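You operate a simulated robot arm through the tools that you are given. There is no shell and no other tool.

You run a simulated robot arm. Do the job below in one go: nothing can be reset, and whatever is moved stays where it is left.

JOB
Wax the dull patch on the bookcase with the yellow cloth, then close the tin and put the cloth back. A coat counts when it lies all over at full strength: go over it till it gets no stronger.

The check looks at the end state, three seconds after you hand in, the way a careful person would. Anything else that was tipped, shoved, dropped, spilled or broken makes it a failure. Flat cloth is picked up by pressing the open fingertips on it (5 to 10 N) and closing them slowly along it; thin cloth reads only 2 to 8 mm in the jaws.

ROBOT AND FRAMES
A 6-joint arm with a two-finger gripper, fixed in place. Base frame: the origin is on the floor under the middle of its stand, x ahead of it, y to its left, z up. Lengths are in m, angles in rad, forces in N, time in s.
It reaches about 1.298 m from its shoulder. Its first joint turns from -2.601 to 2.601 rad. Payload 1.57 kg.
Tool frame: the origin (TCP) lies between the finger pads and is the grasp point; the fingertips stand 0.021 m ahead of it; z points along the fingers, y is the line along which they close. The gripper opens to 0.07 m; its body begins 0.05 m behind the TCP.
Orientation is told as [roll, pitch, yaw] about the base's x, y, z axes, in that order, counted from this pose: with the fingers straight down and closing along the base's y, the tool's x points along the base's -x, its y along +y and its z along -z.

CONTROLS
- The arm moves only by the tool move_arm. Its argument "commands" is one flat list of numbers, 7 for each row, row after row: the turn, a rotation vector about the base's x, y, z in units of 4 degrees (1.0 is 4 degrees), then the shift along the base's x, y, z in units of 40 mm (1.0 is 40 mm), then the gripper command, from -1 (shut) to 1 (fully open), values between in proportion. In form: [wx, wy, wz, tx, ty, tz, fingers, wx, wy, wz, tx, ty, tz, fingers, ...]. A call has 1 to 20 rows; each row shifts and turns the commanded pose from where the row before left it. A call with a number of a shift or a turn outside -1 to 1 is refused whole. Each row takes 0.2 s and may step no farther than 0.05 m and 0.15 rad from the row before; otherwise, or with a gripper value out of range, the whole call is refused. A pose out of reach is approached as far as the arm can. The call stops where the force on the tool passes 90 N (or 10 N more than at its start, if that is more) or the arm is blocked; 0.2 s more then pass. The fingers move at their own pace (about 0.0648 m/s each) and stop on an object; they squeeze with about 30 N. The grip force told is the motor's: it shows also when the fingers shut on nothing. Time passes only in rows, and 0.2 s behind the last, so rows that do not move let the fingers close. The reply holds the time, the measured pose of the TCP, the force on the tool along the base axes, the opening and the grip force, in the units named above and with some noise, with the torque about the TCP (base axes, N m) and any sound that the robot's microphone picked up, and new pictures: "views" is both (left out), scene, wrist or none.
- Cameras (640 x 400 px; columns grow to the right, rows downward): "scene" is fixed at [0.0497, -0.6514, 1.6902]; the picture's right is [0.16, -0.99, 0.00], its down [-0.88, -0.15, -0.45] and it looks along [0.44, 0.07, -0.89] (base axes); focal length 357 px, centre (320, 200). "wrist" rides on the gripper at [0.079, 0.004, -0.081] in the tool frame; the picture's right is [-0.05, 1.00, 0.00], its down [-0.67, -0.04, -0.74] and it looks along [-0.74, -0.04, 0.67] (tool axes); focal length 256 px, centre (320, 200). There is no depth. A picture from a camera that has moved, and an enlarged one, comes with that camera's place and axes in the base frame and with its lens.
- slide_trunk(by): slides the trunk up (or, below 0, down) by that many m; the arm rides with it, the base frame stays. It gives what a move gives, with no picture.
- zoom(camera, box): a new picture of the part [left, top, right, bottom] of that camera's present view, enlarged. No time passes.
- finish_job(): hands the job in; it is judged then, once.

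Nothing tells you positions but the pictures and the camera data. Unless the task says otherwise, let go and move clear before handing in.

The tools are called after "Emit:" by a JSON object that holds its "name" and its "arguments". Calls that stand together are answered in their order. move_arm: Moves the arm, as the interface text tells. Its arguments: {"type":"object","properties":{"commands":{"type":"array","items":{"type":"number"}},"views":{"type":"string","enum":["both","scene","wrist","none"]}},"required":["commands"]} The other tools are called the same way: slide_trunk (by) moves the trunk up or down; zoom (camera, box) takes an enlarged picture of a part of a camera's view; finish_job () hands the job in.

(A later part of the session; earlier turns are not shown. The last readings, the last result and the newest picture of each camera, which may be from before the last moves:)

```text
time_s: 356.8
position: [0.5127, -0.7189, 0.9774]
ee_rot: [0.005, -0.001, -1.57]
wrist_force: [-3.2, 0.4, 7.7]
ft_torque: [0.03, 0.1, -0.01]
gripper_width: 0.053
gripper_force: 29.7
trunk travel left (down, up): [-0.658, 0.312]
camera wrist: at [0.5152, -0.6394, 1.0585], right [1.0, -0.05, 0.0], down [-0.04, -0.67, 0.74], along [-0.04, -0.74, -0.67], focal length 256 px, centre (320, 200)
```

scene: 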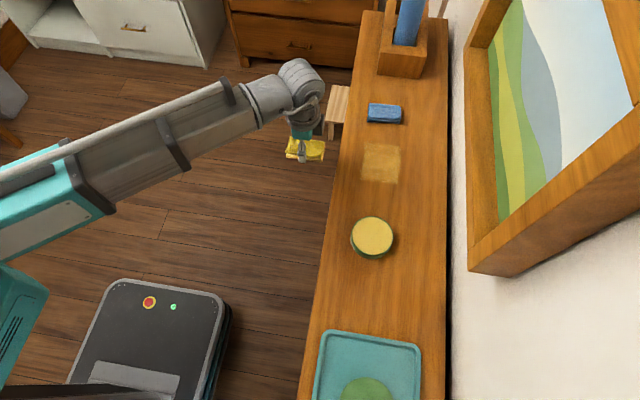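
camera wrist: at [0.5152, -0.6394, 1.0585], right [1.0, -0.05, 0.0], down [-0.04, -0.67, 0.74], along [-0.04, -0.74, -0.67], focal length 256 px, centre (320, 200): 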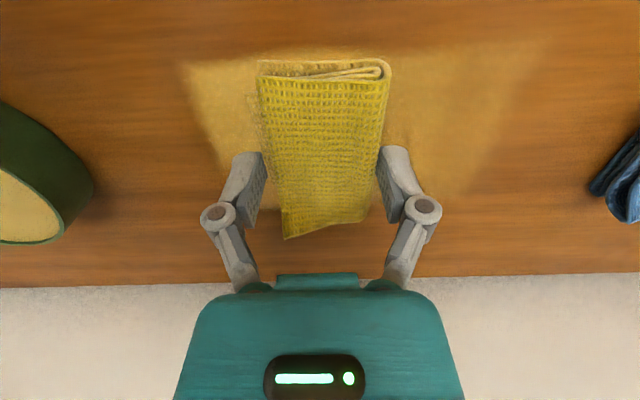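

The coat stops at x of about 0.45 although the pad wiped on to 0.42, so wax only takes on the patch and this is its left edge. I'll wipe toward +x to find the right edge.

Emit:
{"name": "move_arm", "arguments": {"commands": [0, 0, 0, 0.3, 0, 0, -0.1, 0, 0, 0, 0.3, 0, 0, -0.1, 0, 0, 0, 0.3, 0, 0, -0.1, 0, 0, 0, 0.3, 0, 0, -0.1, 0, 0, 0, 0.3, 0, 0, -0.1, 0, 0, 0, 0.3, 0, 0, -0.1, 0, 0, 0, 0.3, 0, 0, -0.1, 0, 0, 0, 0.3, 0, 0, -0.1, 0, 0, 0, 0.2, 0, 0, -0.1], "views": "none"}}

Emit:
{"name": "move_arm", "arguments": {"commands": [0, 0, 0, -0.3, 0, 0, -0.1, 0, 0, 0, -0.3, 0, 0, -0.1, 0, 0, 0, -0.3, 0, 0, -0.1, 0, 0, 0, -0.3, 0, 0, -0.1, 0, 0, 0, -0.3, 0, 0, -0.1, 0, 0, 0, -0.3, 0, 0, -0.1, 0, 0, 0, -0.3, 0, 0, -0.1, 0, 0, 0, -0.3, 0, 0, -0.1, 0, 0, 0, -0.2, 0, 0, -0.1], "views": "wrist"}}

```text
time_s: 358.8
position: [0.6166, -0.717, 0.9774]
ee_rot: [0.004, 0.001, -1.57]
wrist_force: [-2.0, -0.1, 6.1]
ft_torque: [0.03, 0.04, -0.01]
gripper_width: 0.053
gripper_force: 30.6
trunk travel left (down, up): [-0.658, 0.312]
```

```text
time_s: 360.8
position: [0.5121, -0.7185, 0.9765]
ee_rot: [0.001, 0.0, -1.568]
wrist_force: [3.4, 0.4, 7.4]
ft_torque: [-0.04, -0.11, -0.01]
gripper_width: 0.0532
gripper_force: 30.4
trunk travel left (down, up): [-0.658, 0.312]
camera wrist: at [0.5149, -0.6393, 1.0583], right [1.0, -0.05, 0.0], down [-0.04, -0.67, 0.74], along [-0.04, -0.74, -0.67], focal length 256 px, centre (320, 200)
```

wrist: 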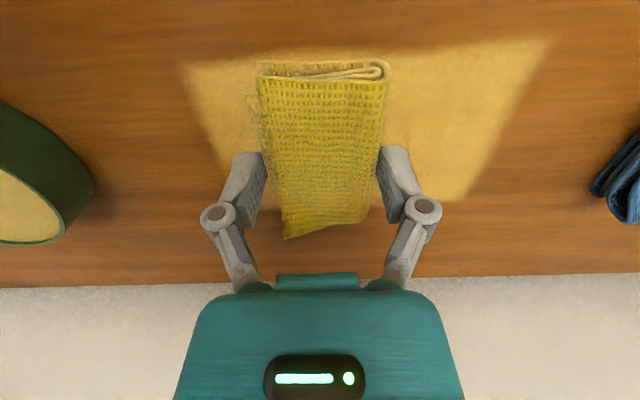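

The right edge is at x of about 0.61, so the patch spans about 0.453 to 0.61. Next I'll find its front and back limits, wiping toward the front first.

Emit:
{"name": "move_arm", "arguments": {"commands": [0, 0, 0, -0.2, 0.25, 0, -0.1, 0, 0, 0, -0.2, 0.25, 0, -0.1, 0, 0, 0, -0.2, 0.25, 0, -0.1, 0, 0, 0, -0.2, 0.25, 0, -0.1, 0, 0, 0, 0.3, 0, 0, -0.1, 0, 0, 0, 0.3, 0, 0, -0.1, 0, 0, 0, 0.3, 0, 0, -0.1, 0, 0, 0, 0.3, 0, 0, -0.1, 0, 0, 0, 0.3, 0, 0, -0.1, 0, 0, 0, 0.3, 0, 0, -0.1, 0, 0, 0, 0.3, 0, 0, -0.1, 0, 0, 0, 0.3, 0, 0, -0.1, 0, 0, 0, 0.3, 0, 0, -0.1], "views": "wrist"}}

Emit:
{"name": "zoom", "arguments": {"camera": "scene", "box": [330, 120, 450, 215]}}

```text
time_s: 363.6
position: [0.5887, -0.6784, 0.9772]
ee_rot: [0.003, 0.0, -1.57]
wrist_force: [-0.1, 0.4, 3.6]
ft_torque: [-0.01, 0.06, 0.02]
gripper_width: 0.053
gripper_force: 30.2
trunk travel left (down, up): [-0.658, 0.312]
camera wrist: at [0.5918, -0.5993, 1.0582], right [1.0, -0.05, 0.0], down [-0.04, -0.67, 0.74], along [-0.04, -0.74, -0.67], focal length 256 px, centre (320, 200)
```

wrist: 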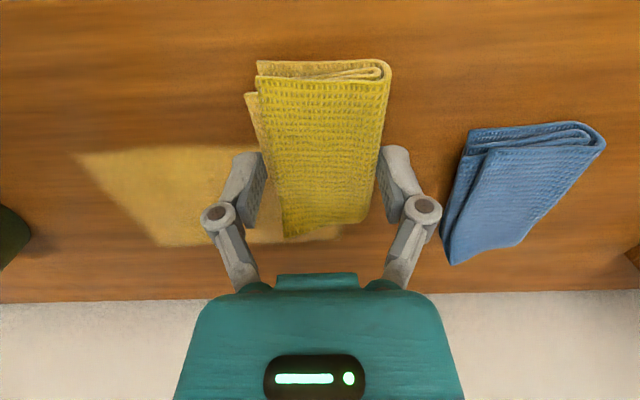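

```text
4.21 times, centred on (390, 168) of scene
camera zoom: at [0.0497, -0.6514, 1.6902], right [0.16, -0.99, 0.0], down [-0.88, -0.15, -0.45], along [0.44, 0.07, -0.89], focal length 1503 px, centre (25, 337)
```

zoom: 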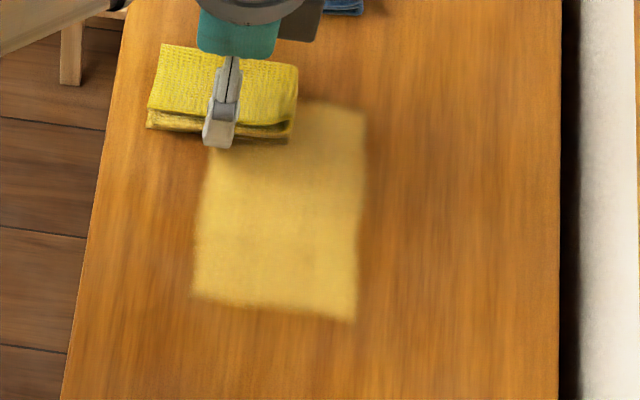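

The front limit is at y of about -0.683. Next I'll work toward the back, watching the forces near the picture frame.

Emit:
{"name": "move_arm", "arguments": {"commands": [0, 0, 0, 0, -0.3, 0, -0.1, 0, 0, 0, 0, -0.3, 0, -0.1, 0, 0, 0, 0, -0.3, 0, -0.1, 0, 0, 0, 0, -0.3, 0, -0.1, 0, 0, 0, 0, -0.3, 0, -0.1, 0, 0, 0, 0, -0.3, 0, -0.1, 0, 0, 0, 0, -0.2, 0, -0.1], "views": "wrist"}}

```text
time_s: 365.2
position: [0.5898, -0.7586, 0.976]
ee_rot: [0.003, 0.0, -1.57]
wrist_force: [0.3, 1.3, 3.8]
ft_torque: [0.07, 0.0, 0.01]
gripper_width: 0.0531
gripper_force: 30.3
trunk travel left (down, up): [-0.658, 0.312]
camera wrist: at [0.5916, -0.6801, 1.0582], right [1.0, -0.05, 0.0], down [-0.04, -0.67, 0.74], along [-0.04, -0.74, -0.67], focal length 256 px, centre (320, 200)
```

wrist: 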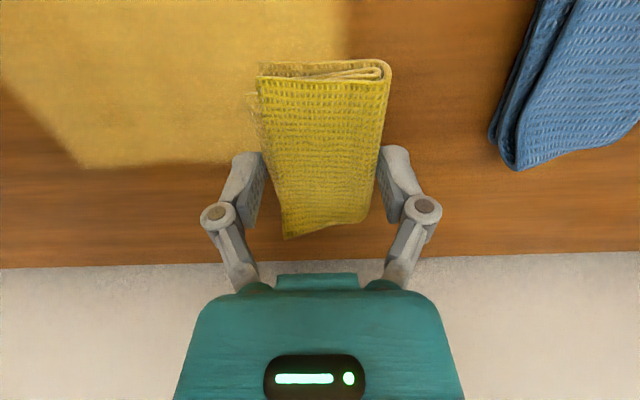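

Emit:
{"name": "slide_trunk", "arguments": {"by": -0.0007}}

Emit:
{"name": "move_arm", "arguments": {"commands": [0, 0, 0, -0.3, 0, 0, -0.1, 0, 0, 0, -0.3, 0, 0, -0.1, 0, 0, 0, -0.3, 0, 0, -0.1, 0, 0, 0, -0.3, 0, 0, -0.1, 0, 0, 0, -0.3, 0, 0, -0.1, 0, 0, 0, -0.3, 0, 0, -0.1, 0, 0, 0, -0.3, 0, 0, -0.1, 0, 0, 0, -0.3, 0, 0, -0.1, 0, 0, 0, -0.3, 0, 0, -0.1, 0, 0, 0, -0.3, 0, 0, -0.1], "views": "wrist"}}

Emit:
{"name": "zoom", "arguments": {"camera": "scene", "box": [330, 120, 450, 215]}}

```text
time_s: 365.7
position: [0.5897, -0.7587, 0.977]
ee_rot: [0.004, -0.002, -1.571]
wrist_force: [2.3, -1.5, 10.3]
ft_torque: [-0.07, -0.1, 0.0]
gripper_width: 0.0529
gripper_force: 30.3
trunk travel left (down, up): [-0.657, 0.313]
```

```text
time_s: 367.9
position: [0.4691, -0.7579, 0.9772]
ee_rot: [0.001, 0.001, -1.569]
wrist_force: [3.9, 0.4, 11.3]
ft_torque: [0.0, -0.11, 0.03]
gripper_width: 0.0529
gripper_force: 30.1
trunk travel left (down, up): [-0.657, 0.313]
camera wrist: at [0.4717, -0.6795, 1.0579], right [1.0, -0.05, 0.0], down [-0.04, -0.67, 0.74], along [-0.04, -0.74, -0.67], focal length 256 px, centre (320, 200)
```

wrist: 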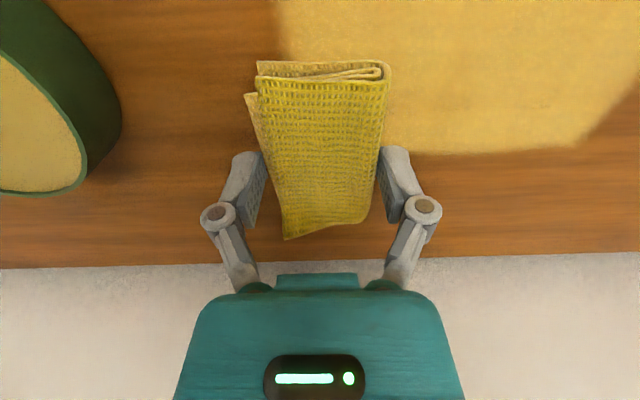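

```text
4.21 times, centred on (390, 168) of scene
camera zoom: at [0.0497, -0.6514, 1.6902], right [0.16, -0.99, 0.0], down [-0.88, -0.15, -0.45], along [0.44, 0.07, -0.89], focal length 1503 px, centre (25, 337)
```

zoom: 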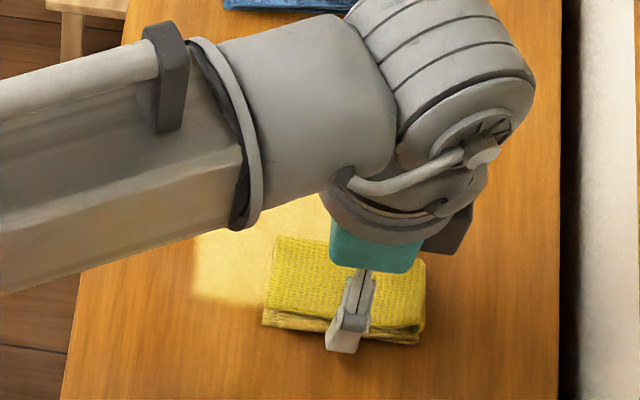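

The back limit is at y of about -0.774, so the patch is about 0.157 by 0.09 m, centred near (0.532, -0.729). I'll go over the whole of it several times, keeping about 10 N.

Emit:
{"name": "move_arm", "arguments": {"commands": [0, 0, 0, -0.2, 0.1, 0, -0.1, 0, 0, 0, -0.2, 0.1, 0, -0.1, 0, 0, 0, 0.3, 0.1, 0, -0.1, 0, 0, 0, 0.3, 0.1, 0, -0.1, 0, 0, 0, 0.3, 0, 0, -0.1, 0, 0, 0, 0.3, 0, 0, -0.1, 0, 0, 0, 0.3, 0, 0, -0.1, 0, 0, 0, 0.3, 0, 0, -0.1, 0, 0, 0, 0.3, 0, 0, -0.1, 0, 0, 0, 0.3, 0, 0, -0.1, 0, 0, 0, 0.3, 0, 0, -0.1, 0, 0, 0, 0.3, 0, 0, -0.1, 0, 0, 0, 0.3, 0, 0, -0.1, 0, 0, 0, 0.3, 0, 0, -0.1, 0, 0, 0, 0.3, 0, 0, -0.1], "views": "none"}}

Emit:
{"name": "move_arm", "arguments": {"commands": [0, 0, 0, 0, 0.2, 0, -0.1, 0, 0, 0, 0, 0.2, 0, -0.1, 0, 0, 0, -0.3, 0, 0, -0.1, 0, 0, 0, -0.3, 0, 0, -0.1, 0, 0, 0, -0.3, 0, 0, -0.1, 0, 0, 0, -0.3, 0, 0, -0.1, 0, 0, 0, -0.3, 0, 0, -0.1, 0, 0, 0, -0.3, 0, 0, -0.1, 0, 0, 0, -0.3, 0, 0, -0.1, 0, 0, 0, -0.3, 0, 0, -0.1, 0, 0, 0, -0.3, 0, 0, -0.1, 0, 0, 0, -0.3, 0, 0, -0.1, 0, 0, 0, -0.3, 0, 0, -0.1, 0, 0, 0, -0.3, 0, 0, -0.1, 0, 0, 0, -0.3, 0, 0, -0.1], "views": "none"}}

```text
time_s: 371.1
position: [0.611, -0.7437, 0.9768]
ee_rot: [0.003, 0.0, -1.569]
wrist_force: [-2.8, -0.3, 6.3]
ft_torque: [0.07, 0.07, -0.02]
gripper_width: 0.0531
gripper_force: 30.3
trunk travel left (down, up): [-0.657, 0.313]
```

```text
time_s: 374.3
position: [0.4517, -0.7257, 0.9763]
ee_rot: [0.002, 0.0, -1.57]
wrist_force: [1.7, -0.6, 9.0]
ft_torque: [0.06, -0.02, -0.04]
gripper_width: 0.053
gripper_force: 30.4
trunk travel left (down, up): [-0.657, 0.313]
```

Now I'll lift off to the side and check the coat's strength and evenness.

Emit:
{"name": "slide_trunk", "arguments": {"by": 0.06}}

Emit:
{"name": "move_arm", "arguments": {"commands": [0, 0, 0, 0, 1, 0, -0.1, 0, 0, 0, 0, 1, 0, -0.1, 0, 0, 0, 0, 1, 0, -0.1, 0, 0, 0, 0, 1, 0, -0.1, 0, 0, 0, -0.8, 0.5, 0, -0.1, 0, 0, 0, -0.8, 0.3, 0, -0.1]}}

Emit:
{"name": "zoom", "arguments": {"camera": "scene", "box": [340, 125, 430, 205]}}

Emit:
{"name": "zoom", "arguments": {"camera": "wrist", "box": [380, 180, 560, 300]}}

```text
time_s: 375.3
position: [0.4525, -0.7255, 1.0364]
ee_rot: [0.001, -0.001, -1.57]
wrist_force: [-0.2, -0.5, -0.4]
ft_torque: [-0.02, 0.02, -0.01]
gripper_width: 0.053
gripper_force: 30.4
trunk travel left (down, up): [-0.717, 0.253]
```

```text
time_s: 376.7
position: [0.3873, -0.5334, 1.0374]
ee_rot: [0.003, 0.0, -1.569]
wrist_force: [0.7, -0.8, -0.8]
ft_torque: [-0.01, -0.01, 0.03]
gripper_width: 0.053
gripper_force: 29.4
trunk travel left (down, up): [-0.717, 0.253]
camera wrist: at [0.3899, -0.4549, 1.1173], right [1.0, -0.05, 0.0], down [-0.04, -0.67, 0.74], along [-0.04, -0.74, -0.67], focal length 256 px, centre (320, 200)
```

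scene: 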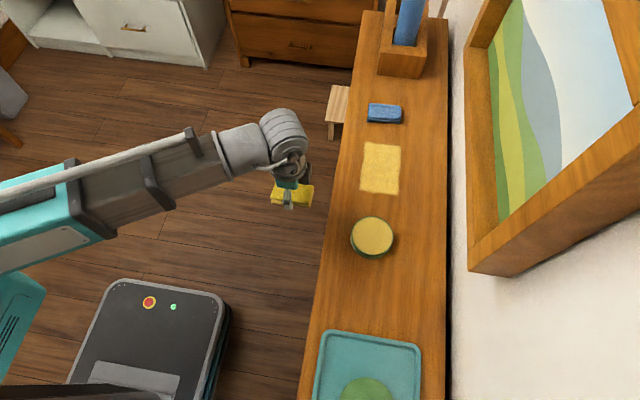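
wrist: 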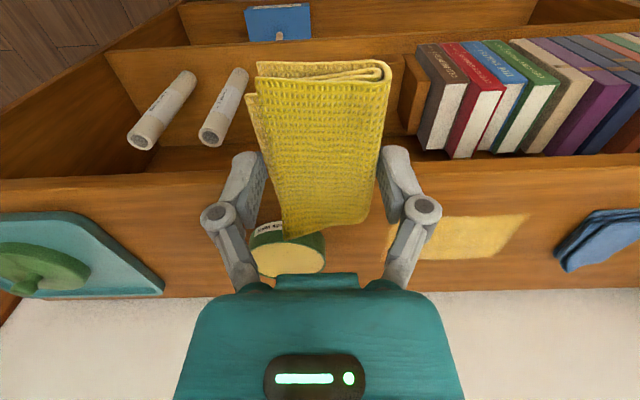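

```text
5.00 times, centred on (385, 165) of scene
camera zoom: at [0.0497, -0.6514, 1.6902], right [0.16, -0.99, 0.0], down [-0.88, -0.15, -0.45], along [0.44, 0.07, -0.89], focal length 1785 px, centre (-5, 375)
```

zoom: 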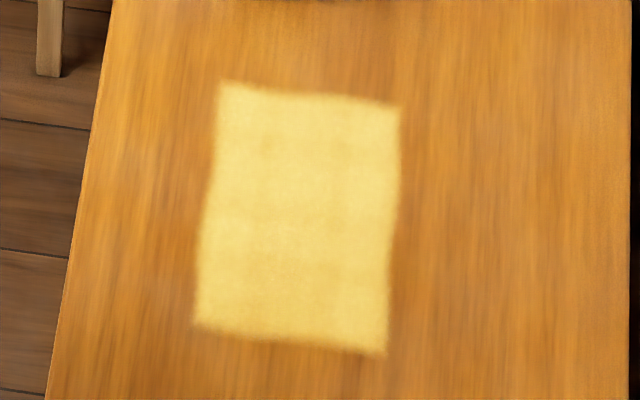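

```text
3.33 times, centred on (470, 240) of wrist
camera zoom: at [0.3899, -0.4549, 1.1173], right [1.0, -0.05, 0.0], down [-0.04, -0.67, 0.74], along [-0.04, -0.74, -0.67], focal length 853 px, centre (-180, 67)
```

zoom: 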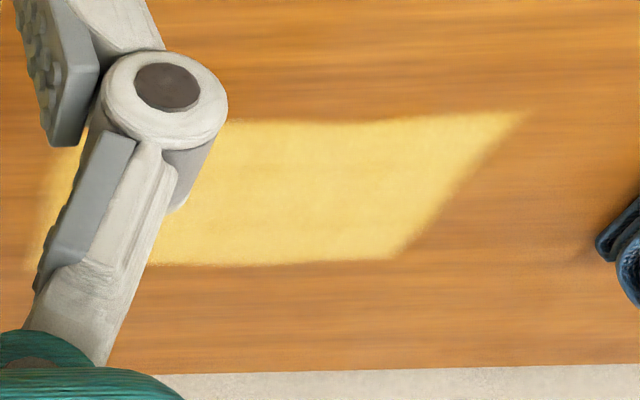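

The coat now covers the whole patch in creamy yellow with slight mottling. I'll re-dip once lightly and then keep going over it until nothing changes.

Emit:
{"name": "move_arm", "arguments": {"commands": [0, 0, 0, -0.1, -0.9, 0, -0.1, 0, 0, 0, -0.2, -0.9, 0, -0.1, 0, 0, 0, -0.3, -0.9, 0, -0.1, 0, 0, 0, -0.3, -0.9, 0, -0.1, 0, 0, 0, -0.3, -0.9, 0, -0.1, 0, 0, 0, 0, -0.05, 0, -0.1], "views": "wrist"}}

```text
time_s: 378.1
position: [0.3408, -0.7155, 1.0363]
ee_rot: [0.002, 0.001, -1.57]
wrist_force: [0.2, 0.4, 0.1]
ft_torque: [0.01, 0.01, 0.03]
gripper_width: 0.0529
gripper_force: 29.9
trunk travel left (down, up): [-0.717, 0.253]
camera wrist: at [0.3433, -0.6365, 1.1171], right [1.0, -0.05, 0.0], down [-0.04, -0.67, 0.74], along [-0.04, -0.74, -0.67], focal length 256 px, centre (320, 200)
```

wrist: 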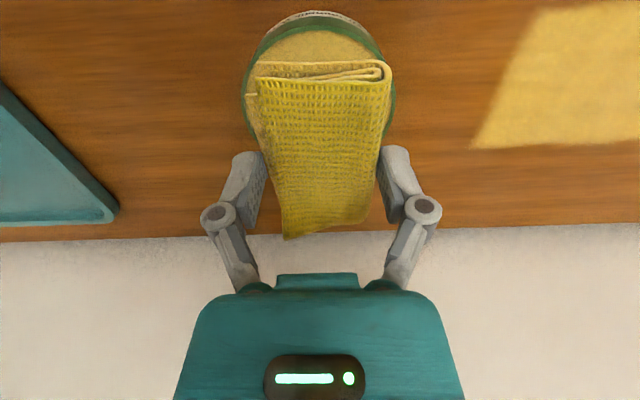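

Centred over the tin. I'll lower gently to a light contact with the wax.

Emit:
{"name": "slide_trunk", "arguments": {"by": -0.027}}

Emit:
{"name": "slide_trunk", "arguments": {"by": -0.002}}

Emit:
{"name": "slide_trunk", "arguments": {"by": -0.001}}

Emit:
{"name": "slide_trunk", "arguments": {"by": -0.001}}

```text
time_s: 378.8
position: [0.3417, -0.7145, 1.0081]
ee_rot: [0.001, 0.001, -1.57]
wrist_force: [0.7, -0.9, -0.4]
ft_torque: [0.02, -0.01, 0.01]
gripper_width: 0.0529
gripper_force: 30.0
trunk travel left (down, up): [-0.69, 0.28]
```

```text
time_s: 379.4
position: [0.3405, -0.7153, 1.0075]
ee_rot: [0.001, 0.0, -1.57]
wrist_force: [0.9, 0.5, -0.6]
ft_torque: [-0.04, 0.02, 0.01]
gripper_width: 0.053
gripper_force: 29.7
trunk travel left (down, up): [-0.688, 0.282]
```

```text
time_s: 379.9
position: [0.3413, -0.7154, 1.005]
ee_rot: [0.001, -0.001, -1.569]
wrist_force: [-0.1, -0.2, -1.0]
ft_torque: [-0.01, 0.01, 0.02]
gripper_width: 0.053
gripper_force: 30.1
trunk travel left (down, up): [-0.687, 0.283]
```

```text
time_s: 380.4
position: [0.3417, -0.7143, 1.0058]
ee_rot: [0.002, 0.0, -1.57]
wrist_force: [-0.9, -0.2, -1.3]
ft_torque: [-0.01, -0.03, 0.01]
gripper_width: 0.0526
gripper_force: 29.7
trunk travel left (down, up): [-0.686, 0.284]
```

Emit:
{"name": "slide_trunk", "arguments": {"by": -0.001}}

Emit:
{"name": "slide_trunk", "arguments": {"by": -0.001}}

Emit:
{"name": "slide_trunk", "arguments": {"by": -0.0007}}

```text
time_s: 380.9
position: [0.3411, -0.7142, 1.0041]
ee_rot: [0.002, 0.001, -1.571]
wrist_force: [0.9, -0.9, 1.7]
ft_torque: [0.01, -0.01, 0.01]
gripper_width: 0.0528
gripper_force: 30.6
trunk travel left (down, up): [-0.685, 0.285]
```

```text
time_s: 381.4
position: [0.3403, -0.7149, 1.0033]
ee_rot: [0.003, 0.0, -1.568]
wrist_force: [1.7, -4.1, 15.4]
ft_torque: [-0.07, 0.07, 0.05]
gripper_width: 0.0532
gripper_force: 30.1
trunk travel left (down, up): [-0.684, 0.286]
```

```text
time_s: 381.9
position: [0.3415, -0.7146, 1.0033]
ee_rot: [0.005, -0.002, -1.57]
wrist_force: [2.9, -7.5, 27.2]
ft_torque: [-0.08, 0.01, 0.08]
gripper_width: 0.0529
gripper_force: 29.1
trunk travel left (down, up): [-0.684, 0.286]
```

Good contact. I'll lift and return to the patch for more passes.

Emit:
{"name": "slide_trunk", "arguments": {"by": 0.035}}

Emit:
{"name": "move_arm", "arguments": {"commands": [0, 0, 0, 0.5, 0, 0, -0.1, 0, 0, 0, 0.9, 0.1, 0, -0.1, 0, 0, 0, 0.9, 0.1, 0, -0.1, 0, 0, 0, 0.7, 0.1, 0, -0.1], "views": "none"}}

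Emit:
{"name": "slide_trunk", "arguments": {"by": -0.06}}

Emit:
{"name": "slide_trunk", "arguments": {"by": -0.001}}

```text
time_s: 382.7
position: [0.3419, -0.7142, 1.0373]
ee_rot: [0.002, 0.001, -1.57]
wrist_force: [-0.4, -0.7, -0.7]
ft_torque: [0.02, 0.01, 0.0]
gripper_width: 0.0528
gripper_force: 29.6
trunk travel left (down, up): [-0.719, 0.251]
```

```text
time_s: 383.7
position: [0.4604, -0.7049, 1.0373]
ee_rot: [0.002, 0.001, -1.569]
wrist_force: [0.1, 0.1, -1.2]
ft_torque: [0.02, 0.0, -0.01]
gripper_width: 0.053
gripper_force: 30.1
trunk travel left (down, up): [-0.719, 0.251]
```

```text
time_s: 384.7
position: [0.4606, -0.7045, 0.9764]
ee_rot: [0.0, 0.0, -1.569]
wrist_force: [0.5, 0.6, 0.2]
ft_torque: [0.01, 0.01, -0.01]
gripper_width: 0.0529
gripper_force: 29.5
trunk travel left (down, up): [-0.659, 0.311]
```

```text
time_s: 385.2
position: [0.4601, -0.7039, 0.9748]
ee_rot: [0.004, 0.0, -1.568]
wrist_force: [0.2, -0.7, 1.4]
ft_torque: [-0.02, -0.06, -0.04]
gripper_width: 0.0531
gripper_force: 30.3
trunk travel left (down, up): [-0.658, 0.312]
```

Emit:
{"name": "slide_trunk", "arguments": {"by": -0.001}}

Emit:
{"name": "move_arm", "arguments": {"commands": [0, 0, 0, -0.3, 0, 0, -0.1, 0, 0, 0, 0.3, 0, 0, -0.1, 0, 0, 0, 0.35, 0, 0, -0.1, 0, 0, 0, 0.35, 0, 0, -0.1, 0, 0, 0, 0.35, 0, 0, -0.1, 0, 0, 0, 0.35, 0, 0, -0.1, 0, 0, 0, 0.35, 0, 0, -0.1, 0, 0, 0, 0.35, 0, 0, -0.1, 0, 0, 0, 0.35, 0, 0, -0.1, 0, 0, 0, 0.35, 0, 0, -0.1, 0, 0, 0, 0.35, 0, 0, -0.1, 0, 0, 0, 0.35, 0, 0, -0.1, 0, 0, 0, 0.35, 0, 0, -0.1, 0, 0, 0, 0, -0.25, 0, -0.1, 0, 0, 0, 0, -0.25, 0, -0.1, 0, 0, 0, -0.35, 0, 0, -0.1, 0, 0, 0, -0.35, 0, 0, -0.1, 0, 0, 0, -0.35, 0, 0, -0.1, 0, 0, 0, -0.35, 0, 0, -0.1], "views": "none"}}

Emit:
{"name": "move_arm", "arguments": {"commands": [0, 0, 0, -0.35, 0, 0, -0.1, 0, 0, 0, -0.35, 0, 0, -0.1, 0, 0, 0, -0.35, 0, 0, -0.1, 0, 0, 0, -0.35, 0, 0, -0.1, 0, 0, 0, -0.35, 0, 0, -0.1, 0, 0, 0, -0.35, 0, 0, -0.1, 0, 0, 0, -0.35, 0, 0, -0.1, 0, 0, 0, 0, -0.3, 0, -0.1, 0, 0, 0, 0, -0.3, 0, -0.1, 0, 0, 0, 0.35, 0, 0, -0.1, 0, 0, 0, 0.35, 0, 0, -0.1, 0, 0, 0, 0.35, 0, 0, -0.1, 0, 0, 0, 0.35, 0, 0, -0.1, 0, 0, 0, 0.35, 0, 0, -0.1, 0, 0, 0, 0.35, 0, 0, -0.1, 0, 0, 0, 0.35, 0, 0, -0.1, 0, 0, 0, 0.35, 0, 0, -0.1, 0, 0, 0, 0.35, 0, 0, -0.1, 0, 0, 0, 0.35, 0, 0, -0.1, 0, 0, 0, 0.35, 0, 0, -0.1], "views": "none"}}

```text
time_s: 385.7
position: [0.4608, -0.7026, 0.976]
ee_rot: [0.004, 0.0, -1.57]
wrist_force: [3.7, -3.3, 14.8]
ft_torque: [-0.18, -0.1, 0.01]
gripper_width: 0.0531
gripper_force: 30.3
trunk travel left (down, up): [-0.657, 0.313]
```

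```text
time_s: 389.7
position: [0.5573, -0.7227, 0.9761]
ee_rot: [0.002, 0.001, -1.569]
wrist_force: [3.1, -0.3, 11.2]
ft_torque: [0.02, -0.13, -0.01]
gripper_width: 0.0531
gripper_force: 30.5
trunk travel left (down, up): [-0.657, 0.313]
```

```text
time_s: 393.9
position: [0.6129, -0.7471, 0.9751]
ee_rot: [0.004, -0.001, -1.569]
wrist_force: [-1.6, 0.1, 4.6]
ft_torque: [-0.02, 0.07, -0.01]
gripper_width: 0.0531
gripper_force: 29.7
trunk travel left (down, up): [-0.657, 0.313]
```

Emit:
{"name": "slide_trunk", "arguments": {"by": -0.0005}}

Emit:
{"name": "move_arm", "arguments": {"commands": [0, 0, 0, 0, -0.25, 0, -0.1, 0, 0, 0, -0.35, 0, 0, -0.1, 0, 0, 0, -0.35, 0, 0, -0.1, 0, 0, 0, -0.35, 0, 0, -0.1, 0, 0, 0, -0.35, 0, 0, -0.1, 0, 0, 0, -0.35, 0, 0, -0.1, 0, 0, 0, -0.35, 0, 0, -0.1, 0, 0, 0, -0.35, 0, 0, -0.1, 0, 0, 0, -0.35, 0, 0, -0.1, 0, 0, 0, -0.35, 0, 0, -0.1, 0, 0, 0, -0.35, 0, 0, -0.1, 0, 0, 0, -0.35, 0, 0, -0.1, 0, 0, 0, 0, 0.35, 0, -0.1, 0, 0, 0, 0, 0.35, 0, -0.1, 0, 0, 0, 0, 0.35, 0, -0.1, 0, 0, 0, 0, 0.35, 0, -0.1], "views": "none"}}

Emit:
{"name": "move_arm", "arguments": {"commands": [0, 0, 0, 0.35, 0, 0, -0.1, 0, 0, 0, 0.35, 0, 0, -0.1, 0, 0, 0, 0.35, 0, 0, -0.1, 0, 0, 0, 0.35, 0, 0, -0.1, 0, 0, 0, 0.35, 0, 0, -0.1, 0, 0, 0, 0.35, 0, 0, -0.1, 0, 0, 0, 0.35, 0, 0, -0.1, 0, 0, 0, 0.35, 0, 0, -0.1, 0, 0, 0, 0.35, 0, 0, -0.1, 0, 0, 0, 0.35, 0, 0, -0.1, 0, 0, 0, 0.35, 0, 0, -0.1, 0, 0, 0, 0, -0.3, 0, -0.1, 0, 0, 0, -0.35, 0, 0, -0.1, 0, 0, 0, -0.35, 0, 0, -0.1, 0, 0, 0, -0.35, 0, 0, -0.1, 0, 0, 0, -0.35, 0, 0, -0.1, 0, 0, 0, -0.35, 0, 0, -0.1, 0, 0, 0, -0.35, 0, 0, -0.1, 0, 0, 0, -0.35, 0, 0, -0.1, 0, 0, 0, -0.35, 0, 0, -0.1], "views": "none"}}

Emit:
{"name": "slide_trunk", "arguments": {"by": 0.06}}

Emit:
{"name": "move_arm", "arguments": {"commands": [0, 0, 0, 0, 0.9, 0, -0.1, 0, 0, 0, 0, 0.9, 0, -0.1, 0, 0, 0, 0, 0.9, 0, -0.1, 0, 0, 0, 0, 0.9, 0, -0.1, 0, 0, 0, -0.7, 0.6, 0, -0.1, 0, 0, 0, -0.8, 0.4, 0, -0.1, 0, 0, 0, -0.8, 0.2, 0, -0.1]}}

Emit:
{"name": "zoom", "arguments": {"camera": "scene", "box": [340, 125, 430, 205]}}

Emit:
{"name": "zoom", "arguments": {"camera": "wrist", "box": [360, 180, 580, 300]}}

```text
time_s: 394.4
position: [0.6124, -0.7474, 0.9756]
ee_rot: [0.003, -0.001, -1.568]
wrist_force: [1.1, -1.5, 10.4]
ft_torque: [-0.06, -0.01, 0.05]
gripper_width: 0.0529
gripper_force: 30.1
trunk travel left (down, up): [-0.656, 0.314]
```

```text
time_s: 397.8
position: [0.4582, -0.7019, 0.977]
ee_rot: [0.005, 0.0, -1.569]
wrist_force: [0.0, -4.1, 13.8]
ft_torque: [-0.22, 0.08, 0.01]
gripper_width: 0.0528
gripper_force: 30.0
trunk travel left (down, up): [-0.656, 0.314]
```

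```text
time_s: 402.0
position: [0.5004, -0.7134, 0.9752]
ee_rot: [0.003, 0.001, -1.569]
wrist_force: [1.1, -0.4, 10.3]
ft_torque: [0.03, -0.06, -0.02]
gripper_width: 0.0529
gripper_force: 29.9
trunk travel left (down, up): [-0.656, 0.314]
```

```text
time_s: 403.0
position: [0.5012, -0.7149, 1.0344]
ee_rot: [0.001, 0.0, -1.569]
wrist_force: [0.4, -0.4, -0.3]
ft_torque: [-0.01, -0.01, -0.01]
gripper_width: 0.053
gripper_force: 30.3
trunk travel left (down, up): [-0.716, 0.254]
```

```text
time_s: 404.6
position: [0.4099, -0.5232, 1.036]
ee_rot: [0.002, 0.0, -1.569]
wrist_force: [0.4, -0.2, -0.8]
ft_torque: [0.0, 0.0, -0.02]
gripper_width: 0.0533
gripper_force: 30.1
trunk travel left (down, up): [-0.716, 0.254]
camera wrist: at [0.4123, -0.4448, 1.1161], right [1.0, -0.05, 0.0], down [-0.04, -0.67, 0.74], along [-0.04, -0.74, -0.67], focal length 256 px, centre (320, 200)
```

scene: 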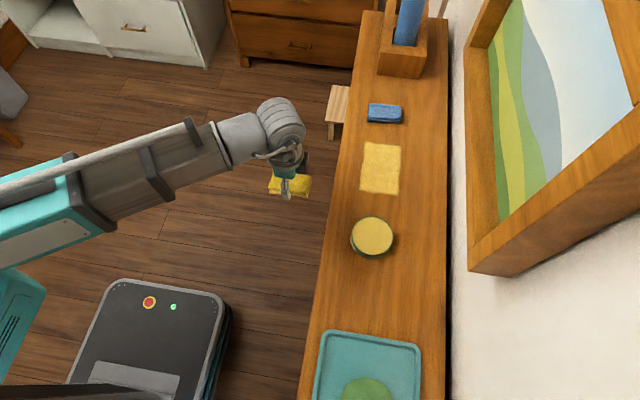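
wrist: 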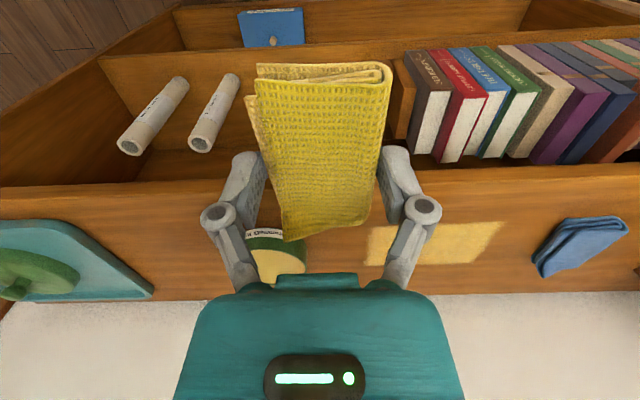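

```text
5.00 times, centred on (385, 165) of scene
camera zoom: at [0.0497, -0.6514, 1.6902], right [0.16, -0.99, 0.0], down [-0.88, -0.15, -0.45], along [0.44, 0.07, -0.89], focal length 1785 px, centre (-5, 375)
```

zoom: 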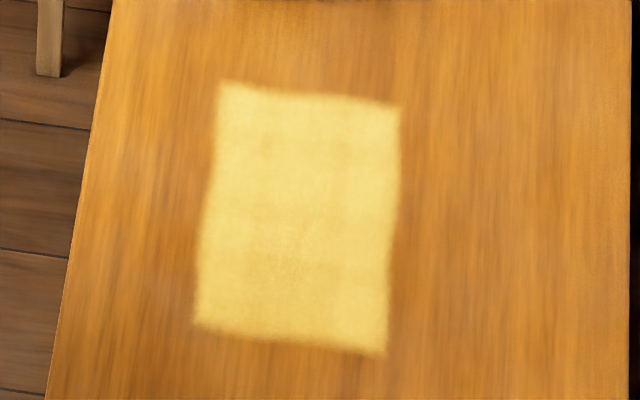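

```text
2.91 times, centred on (470, 240) of wrist
camera zoom: at [0.4123, -0.4448, 1.1161], right [1.0, -0.05, 0.0], down [-0.04, -0.67, 0.74], along [-0.04, -0.74, -0.67], focal length 745 px, centre (-116, 84)
```

zoom: 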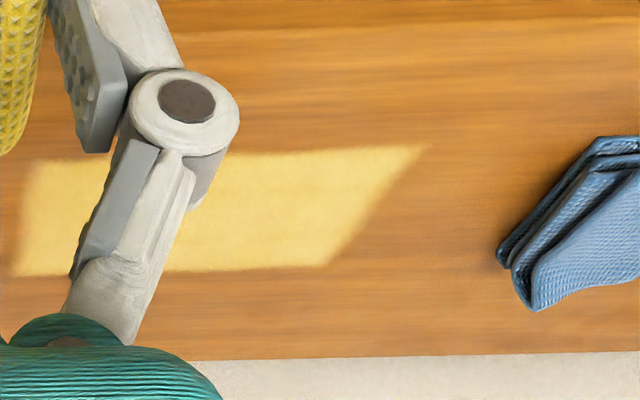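

The coat is now very even and barely changed from the last round. I'll look at it larger, then do one more full round to be sure it gets no stronger.

Emit:
{"name": "zoom", "arguments": {"camera": "scene", "box": [352, 137, 408, 172]}}

Emit:
{"name": "zoom", "arguments": {"camera": "scene", "box": [352, 165, 408, 200]}}

Emit:
{"name": "move_arm", "arguments": {"commands": [0, 0, 0, 0.4, -0.6, 0, -0.1, 0, 0, 0, 0.4, -0.8, 0, -0.1, 0, 0, 0, 0.4, -0.8, 0, -0.1, 0, 0, 0, 0.1, -0.8, 0, -0.1, 0, 0, 0, 0, -0.8, 0, -0.1, 0, 0, 0, 0, -0.6, 0, -0.1], "views": "none"}}

```text
11.43 times, centred on (380, 154) of scene
camera zoom: at [0.0497, -0.6514, 1.6902], right [0.16, -0.99, 0.0], down [-0.88, -0.15, -0.45], along [0.44, 0.07, -0.89], focal length 4080 px, centre (-366, 720)
```

zoom: 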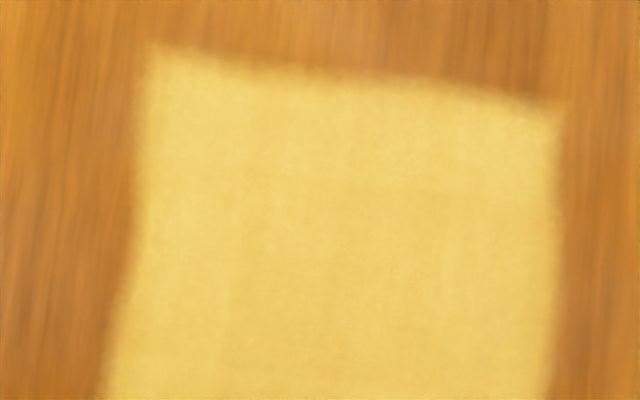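

```text
11.43 times, centred on (380, 182) of scene
camera zoom: at [0.0497, -0.6514, 1.6902], right [0.16, -0.99, 0.0], down [-0.88, -0.15, -0.45], along [0.44, 0.07, -0.89], focal length 4080 px, centre (-366, 400)
```

zoom: 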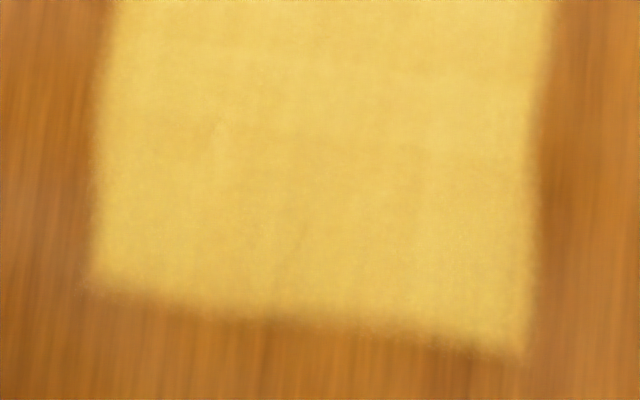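

```text
time_s: 406.0
position: [0.4598, -0.6982, 1.0359]
ee_rot: [0.001, 0.001, -1.57]
wrist_force: [0.0, 0.2, 0.1]
ft_torque: [-0.03, 0.0, 0.01]
gripper_width: 0.0533
gripper_force: 29.6
trunk travel left (down, up): [-0.716, 0.254]
```

Emit:
{"name": "slide_trunk", "arguments": {"by": -0.059}}

Emit:
{"name": "slide_trunk", "arguments": {"by": -0.001}}

```text
time_s: 407.0
position: [0.46, -0.6977, 0.9753]
ee_rot: [0.003, 0.003, -1.569]
wrist_force: [0.5, -0.2, -0.2]
ft_torque: [-0.02, 0.0, -0.02]
gripper_width: 0.053
gripper_force: 30.3
trunk travel left (down, up): [-0.657, 0.313]
```

```text
time_s: 407.5
position: [0.4595, -0.6984, 0.9745]
ee_rot: [0.004, 0.0, -1.571]
wrist_force: [1.2, -0.7, 7.1]
ft_torque: [-0.07, -0.02, -0.01]
gripper_width: 0.053
gripper_force: 30.3
trunk travel left (down, up): [-0.656, 0.314]
```

Emit:
{"name": "slide_trunk", "arguments": {"by": -0.0006}}

Emit:
{"name": "move_arm", "arguments": {"commands": [0, 0, 0, -0.3, 0, 0, -0.1, 0, 0, 0, 0.3, 0, 0, -0.1, 0, 0, 0, 0.35, 0, 0, -0.1, 0, 0, 0, 0.35, 0, 0, -0.1, 0, 0, 0, 0.35, 0, 0, -0.1, 0, 0, 0, 0.35, 0, 0, -0.1, 0, 0, 0, 0.35, 0, 0, -0.1, 0, 0, 0, 0.35, 0, 0, -0.1, 0, 0, 0, 0.35, 0, 0, -0.1, 0, 0, 0, 0.35, 0, 0, -0.1, 0, 0, 0, 0.35, 0, 0, -0.1, 0, 0, 0, 0.35, 0, 0, -0.1, 0, 0, 0, 0.35, 0, 0, -0.1, 0, 0, 0, 0, -0.3, 0, -0.1, 0, 0, 0, 0, -0.3, 0, -0.1, 0, 0, 0, -0.35, 0, 0, -0.1, 0, 0, 0, -0.35, 0, 0, -0.1, 0, 0, 0, -0.35, 0, 0, -0.1, 0, 0, 0, -0.35, 0, 0, -0.1], "views": "none"}}

Emit:
{"name": "move_arm", "arguments": {"commands": [0, 0, 0, -0.35, 0, 0, -0.1, 0, 0, 0, -0.35, 0, 0, -0.1, 0, 0, 0, -0.35, 0, 0, -0.1, 0, 0, 0, -0.35, 0, 0, -0.1, 0, 0, 0, -0.35, 0, 0, -0.1, 0, 0, 0, -0.35, 0, 0, -0.1, 0, 0, 0, -0.35, 0, 0, -0.1, 0, 0, 0, 0, -0.4, 0, -0.1, 0, 0, 0, 0, -0.4, 0, -0.1, 0, 0, 0, 0.35, 0, 0, -0.1, 0, 0, 0, 0.35, 0, 0, -0.1, 0, 0, 0, 0.35, 0, 0, -0.1, 0, 0, 0, 0.35, 0, 0, -0.1, 0, 0, 0, 0.35, 0, 0, -0.1, 0, 0, 0, 0.35, 0, 0, -0.1, 0, 0, 0, 0.35, 0, 0, -0.1, 0, 0, 0, 0.35, 0, 0, -0.1, 0, 0, 0, 0.35, 0, 0, -0.1, 0, 0, 0, 0.35, 0, 0, -0.1, 0, 0, 0, 0.35, 0, 0, -0.1], "views": "none"}}

Emit:
{"name": "move_arm", "arguments": {"commands": [0, 0, 0, -0.35, 0.1, 0, -0.1, 0, 0, 0, -0.35, 0.1, 0, -0.1, 0, 0, 0, -0.35, 0.1, 0, -0.1, 0, 0, 0, -0.35, 0.1, 0, -0.1, 0, 0, 0, -0.35, 0.1, 0, -0.1, 0, 0, 0, -0.35, 0, 0, -0.1, 0, 0, 0, -0.35, 0, 0, -0.1, 0, 0, 0, -0.35, 0, 0, -0.1, 0, 0, 0, -0.35, 0, 0, -0.1, 0, 0, 0, -0.35, 0, 0, -0.1, 0, 0, 0, -0.35, 0, 0, -0.1], "views": "none"}}

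```text
time_s: 408.0
position: [0.4601, -0.6979, 0.9755]
ee_rot: [0.004, -0.001, -1.569]
wrist_force: [4.1, -5.2, 18.6]
ft_torque: [0.0, -0.02, 0.01]
gripper_width: 0.0533
gripper_force: 30.4
trunk travel left (down, up): [-0.656, 0.314]
```

```text
time_s: 412.0
position: [0.5585, -0.7215, 0.9743]
ee_rot: [0.002, 0.0, -1.57]
wrist_force: [3.5, 0.7, 10.1]
ft_torque: [-0.05, -0.1, 0.04]
gripper_width: 0.0529
gripper_force: 30.1
trunk travel left (down, up): [-0.656, 0.314]
```

```text
time_s: 416.2
position: [0.6135, -0.754, 0.9748]
ee_rot: [0.005, 0.0, -1.569]
wrist_force: [-0.7, 1.1, 3.7]
ft_torque: [0.02, 0.04, 0.0]
gripper_width: 0.0532
gripper_force: 30.0
trunk travel left (down, up): [-0.656, 0.314]
```

```text
time_s: 418.6
position: [0.4612, -0.7324, 0.9738]
ee_rot: [0.002, 0.0, -1.568]
wrist_force: [0.0, 0.4, 4.3]
ft_torque: [-0.03, -0.05, -0.02]
gripper_width: 0.053
gripper_force: 29.5
trunk travel left (down, up): [-0.656, 0.314]
```

Now I'll lift off and compare the coat with the last picture.

Emit:
{"name": "slide_trunk", "arguments": {"by": 0.062}}

Emit:
{"name": "move_arm", "arguments": {"commands": [0, 0, 0, 0, 0.9, 0, -0.1, 0, 0, 0, 0, 0.9, 0, -0.1, 0, 0, 0, 0, 0.9, 0, -0.1, 0, 0, 0, 0, 0.9, 0, -0.1, 0, 0, 0, -0.6, 0.6, 0, -0.1, 0, 0, 0, -0.8, 0.4, 0, -0.1, 0, 0, 0, -0.4, 0.4, 0, -0.1]}}

Emit:
{"name": "zoom", "arguments": {"camera": "scene", "box": [340, 125, 430, 205]}}

Emit:
{"name": "zoom", "arguments": {"camera": "scene", "box": [352, 137, 408, 172]}}

Emit:
{"name": "zoom", "arguments": {"camera": "scene", "box": [352, 165, 408, 200]}}

```text
time_s: 419.6
position: [0.4607, -0.7347, 1.036]
ee_rot: [0.002, 0.0, -1.57]
wrist_force: [-0.4, 0.3, -0.6]
ft_torque: [-0.01, 0.03, 0.02]
gripper_width: 0.0528
gripper_force: 29.7
trunk travel left (down, up): [-0.718, 0.252]
```

```text
time_s: 421.2
position: [0.3886, -0.5344, 1.0364]
ee_rot: [0.003, 0.001, -1.567]
wrist_force: [0.4, -0.2, -0.3]
ft_torque: [-0.04, 0.02, -0.06]
gripper_width: 0.0528
gripper_force: 29.9
trunk travel left (down, up): [-0.718, 0.252]
camera wrist: at [0.39, -0.4553, 1.1175], right [1.0, -0.05, 0.0], down [-0.04, -0.67, 0.74], along [-0.04, -0.74, -0.67], focal length 256 px, centre (320, 200)
```

scene: 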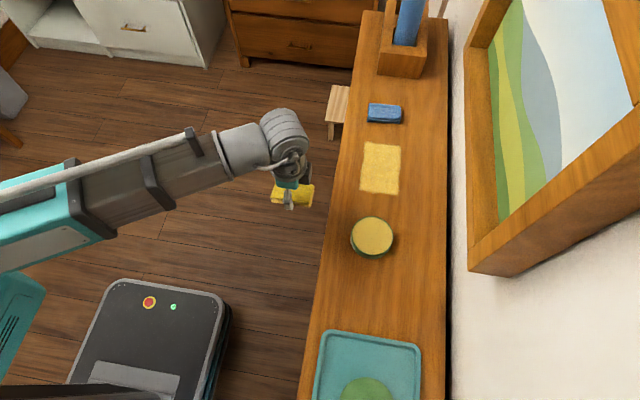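
wrist: 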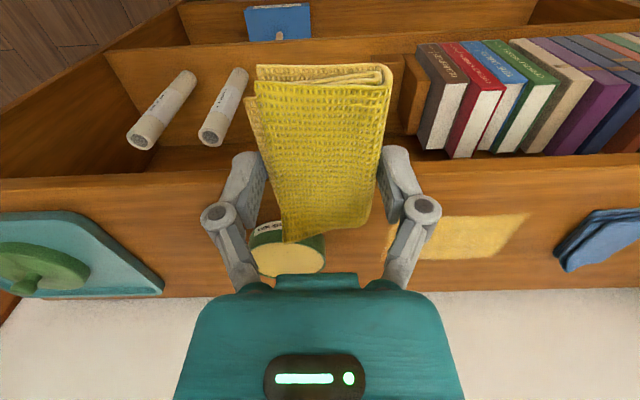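

```text
5.00 times, centred on (385, 165) of scene
camera zoom: at [0.0497, -0.6514, 1.6902], right [0.16, -0.99, 0.0], down [-0.88, -0.15, -0.45], along [0.44, 0.07, -0.89], focal length 1785 px, centre (-5, 375)
```

zoom: 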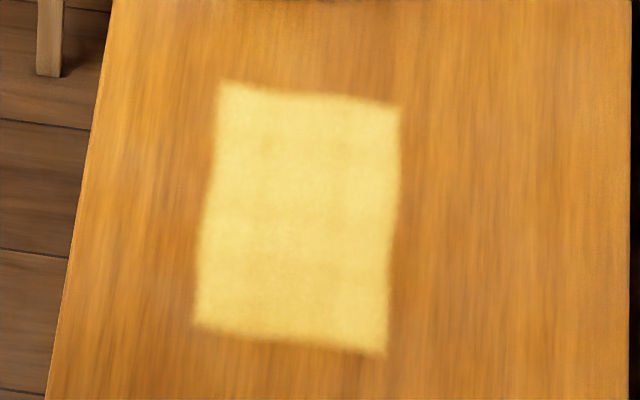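

```text
11.43 times, centred on (380, 154) of scene
camera zoom: at [0.0497, -0.6514, 1.6902], right [0.16, -0.99, 0.0], down [-0.88, -0.15, -0.45], along [0.44, 0.07, -0.89], focal length 4080 px, centre (-366, 720)
```

zoom: 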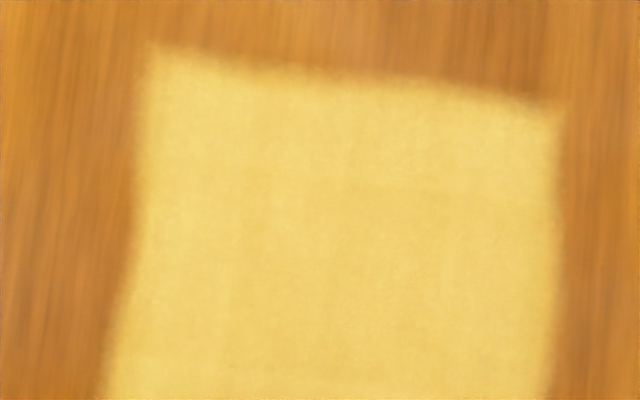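

```text
11.43 times, centred on (380, 182) of scene
camera zoom: at [0.0497, -0.6514, 1.6902], right [0.16, -0.99, 0.0], down [-0.88, -0.15, -0.45], along [0.44, 0.07, -0.89], focal length 4080 px, centre (-366, 400)
```

zoom: 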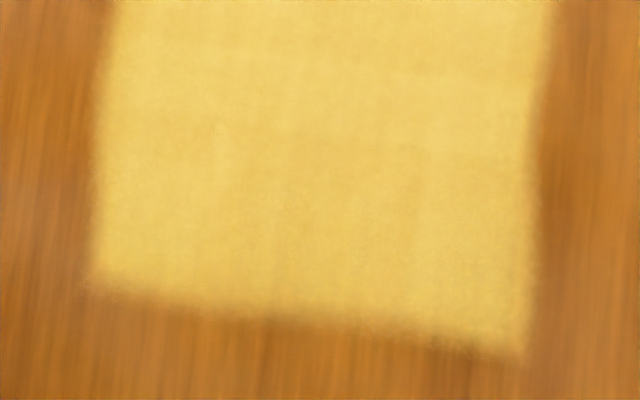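

The coat may have gained a touch, so it's close to full. I'll dip once more and do another complete round to make sure it has saturated.

Emit:
{"name": "move_arm", "arguments": {"commands": [0, 0, 0, -0.1, -0.9, 0, -0.1, 0, 0, 0, -0.2, -0.9, 0, -0.1, 0, 0, 0, -0.3, -0.9, 0, -0.1, 0, 0, 0, -0.3, -0.9, 0, -0.1, 0, 0, 0, -0.3, -0.9, 0, -0.1, 0, 0, 0, 0, -0.02, 0, -0.1], "views": "none"}}

Emit:
{"name": "slide_trunk", "arguments": {"by": -0.031}}

Emit:
{"name": "slide_trunk", "arguments": {"by": -0.001}}

Emit:
{"name": "slide_trunk", "arguments": {"by": -0.001}}

```text
time_s: 422.6
position: [0.3409, -0.7128, 1.0358]
ee_rot: [0.002, 0.003, -1.569]
wrist_force: [-0.7, -1.0, -0.8]
ft_torque: [-0.02, 0.01, 0.01]
gripper_width: 0.0529
gripper_force: 30.0
trunk travel left (down, up): [-0.718, 0.252]
```

```text
time_s: 423.4
position: [0.3428, -0.7116, 1.0051]
ee_rot: [0.002, 0.001, -1.568]
wrist_force: [-0.4, -0.1, -0.5]
ft_torque: [0.0, -0.02, 0.0]
gripper_width: 0.0526
gripper_force: 29.8
trunk travel left (down, up): [-0.687, 0.283]
```

```text
time_s: 423.9
position: [0.3427, -0.7116, 1.0031]
ee_rot: [0.002, -0.001, -1.569]
wrist_force: [0.2, 0.7, -0.2]
ft_torque: [0.03, -0.02, -0.01]
gripper_width: 0.0527
gripper_force: 30.2
trunk travel left (down, up): [-0.686, 0.284]
```

```text
time_s: 424.4
position: [0.3416, -0.7113, 1.0025]
ee_rot: [0.003, -0.001, -1.569]
wrist_force: [0.0, -0.7, -0.6]
ft_torque: [0.0, 0.02, -0.01]
gripper_width: 0.0532
gripper_force: 29.8
trunk travel left (down, up): [-0.685, 0.285]
```

Emit:
{"name": "slide_trunk", "arguments": {"by": -0.001}}

Emit:
{"name": "slide_trunk", "arguments": {"by": -0.001}}

Emit:
{"name": "slide_trunk", "arguments": {"by": -0.0007}}

```text
time_s: 424.9
position: [0.3423, -0.7107, 1.0029]
ee_rot: [0.003, 0.001, -1.57]
wrist_force: [0.3, -0.1, -0.7]
ft_torque: [-0.03, 0.03, 0.01]
gripper_width: 0.0529
gripper_force: 29.7
trunk travel left (down, up): [-0.684, 0.286]
```

```text
time_s: 425.4
position: [0.3423, -0.7117, 1.0015]
ee_rot: [0.004, 0.0, -1.57]
wrist_force: [0.9, -2.6, 7.3]
ft_torque: [-0.03, 0.05, 0.04]
gripper_width: 0.0527
gripper_force: 29.7
trunk travel left (down, up): [-0.683, 0.287]
```

```text
time_s: 425.9
position: [0.3415, -0.7118, 1.002]
ee_rot: [0.003, 0.001, -1.57]
wrist_force: [1.7, -5.4, 18.7]
ft_torque: [-0.1, 0.05, 0.03]
gripper_width: 0.053
gripper_force: 30.6
trunk travel left (down, up): [-0.682, 0.288]
```

Emit:
{"name": "slide_trunk", "arguments": {"by": 0.035}}

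Emit:
{"name": "move_arm", "arguments": {"commands": [0, 0, 0, 0.5, 0, 0, -0.1, 0, 0, 0, 0.9, 0.1, 0, -0.1, 0, 0, 0, 0.9, 0.1, 0, -0.1, 0, 0, 0, 0.7, 0.1, 0, -0.1], "views": "none"}}

Emit:
{"name": "slide_trunk", "arguments": {"by": -0.061}}

Emit:
{"name": "slide_trunk", "arguments": {"by": -0.001}}

```text
time_s: 426.7
position: [0.3422, -0.7124, 1.0351]
ee_rot: [0.001, 0.002, -1.57]
wrist_force: [-0.4, -0.1, -0.1]
ft_torque: [0.03, 0.0, 0.03]
gripper_width: 0.0526
gripper_force: 30.3
trunk travel left (down, up): [-0.717, 0.253]
```

```text
time_s: 427.7
position: [0.4626, -0.6988, 1.0359]
ee_rot: [0.001, -0.002, -1.568]
wrist_force: [0.2, 0.3, -0.3]
ft_torque: [-0.02, -0.03, -0.02]
gripper_width: 0.0527
gripper_force: 29.9
trunk travel left (down, up): [-0.717, 0.253]
```

```text
time_s: 428.8
position: [0.4627, -0.6986, 0.9732]
ee_rot: [0.002, 0.002, -1.571]
wrist_force: [0.2, 0.4, -0.9]
ft_torque: [-0.02, 0.02, -0.01]
gripper_width: 0.0528
gripper_force: 30.2
trunk travel left (down, up): [-0.656, 0.314]
```

```text
time_s: 429.3
position: [0.4623, -0.6981, 0.9735]
ee_rot: [0.004, 0.0, -1.57]
wrist_force: [2.0, -1.2, 5.3]
ft_torque: [-0.04, -0.04, 0.02]
gripper_width: 0.0528
gripper_force: 29.8
trunk travel left (down, up): [-0.655, 0.315]
```

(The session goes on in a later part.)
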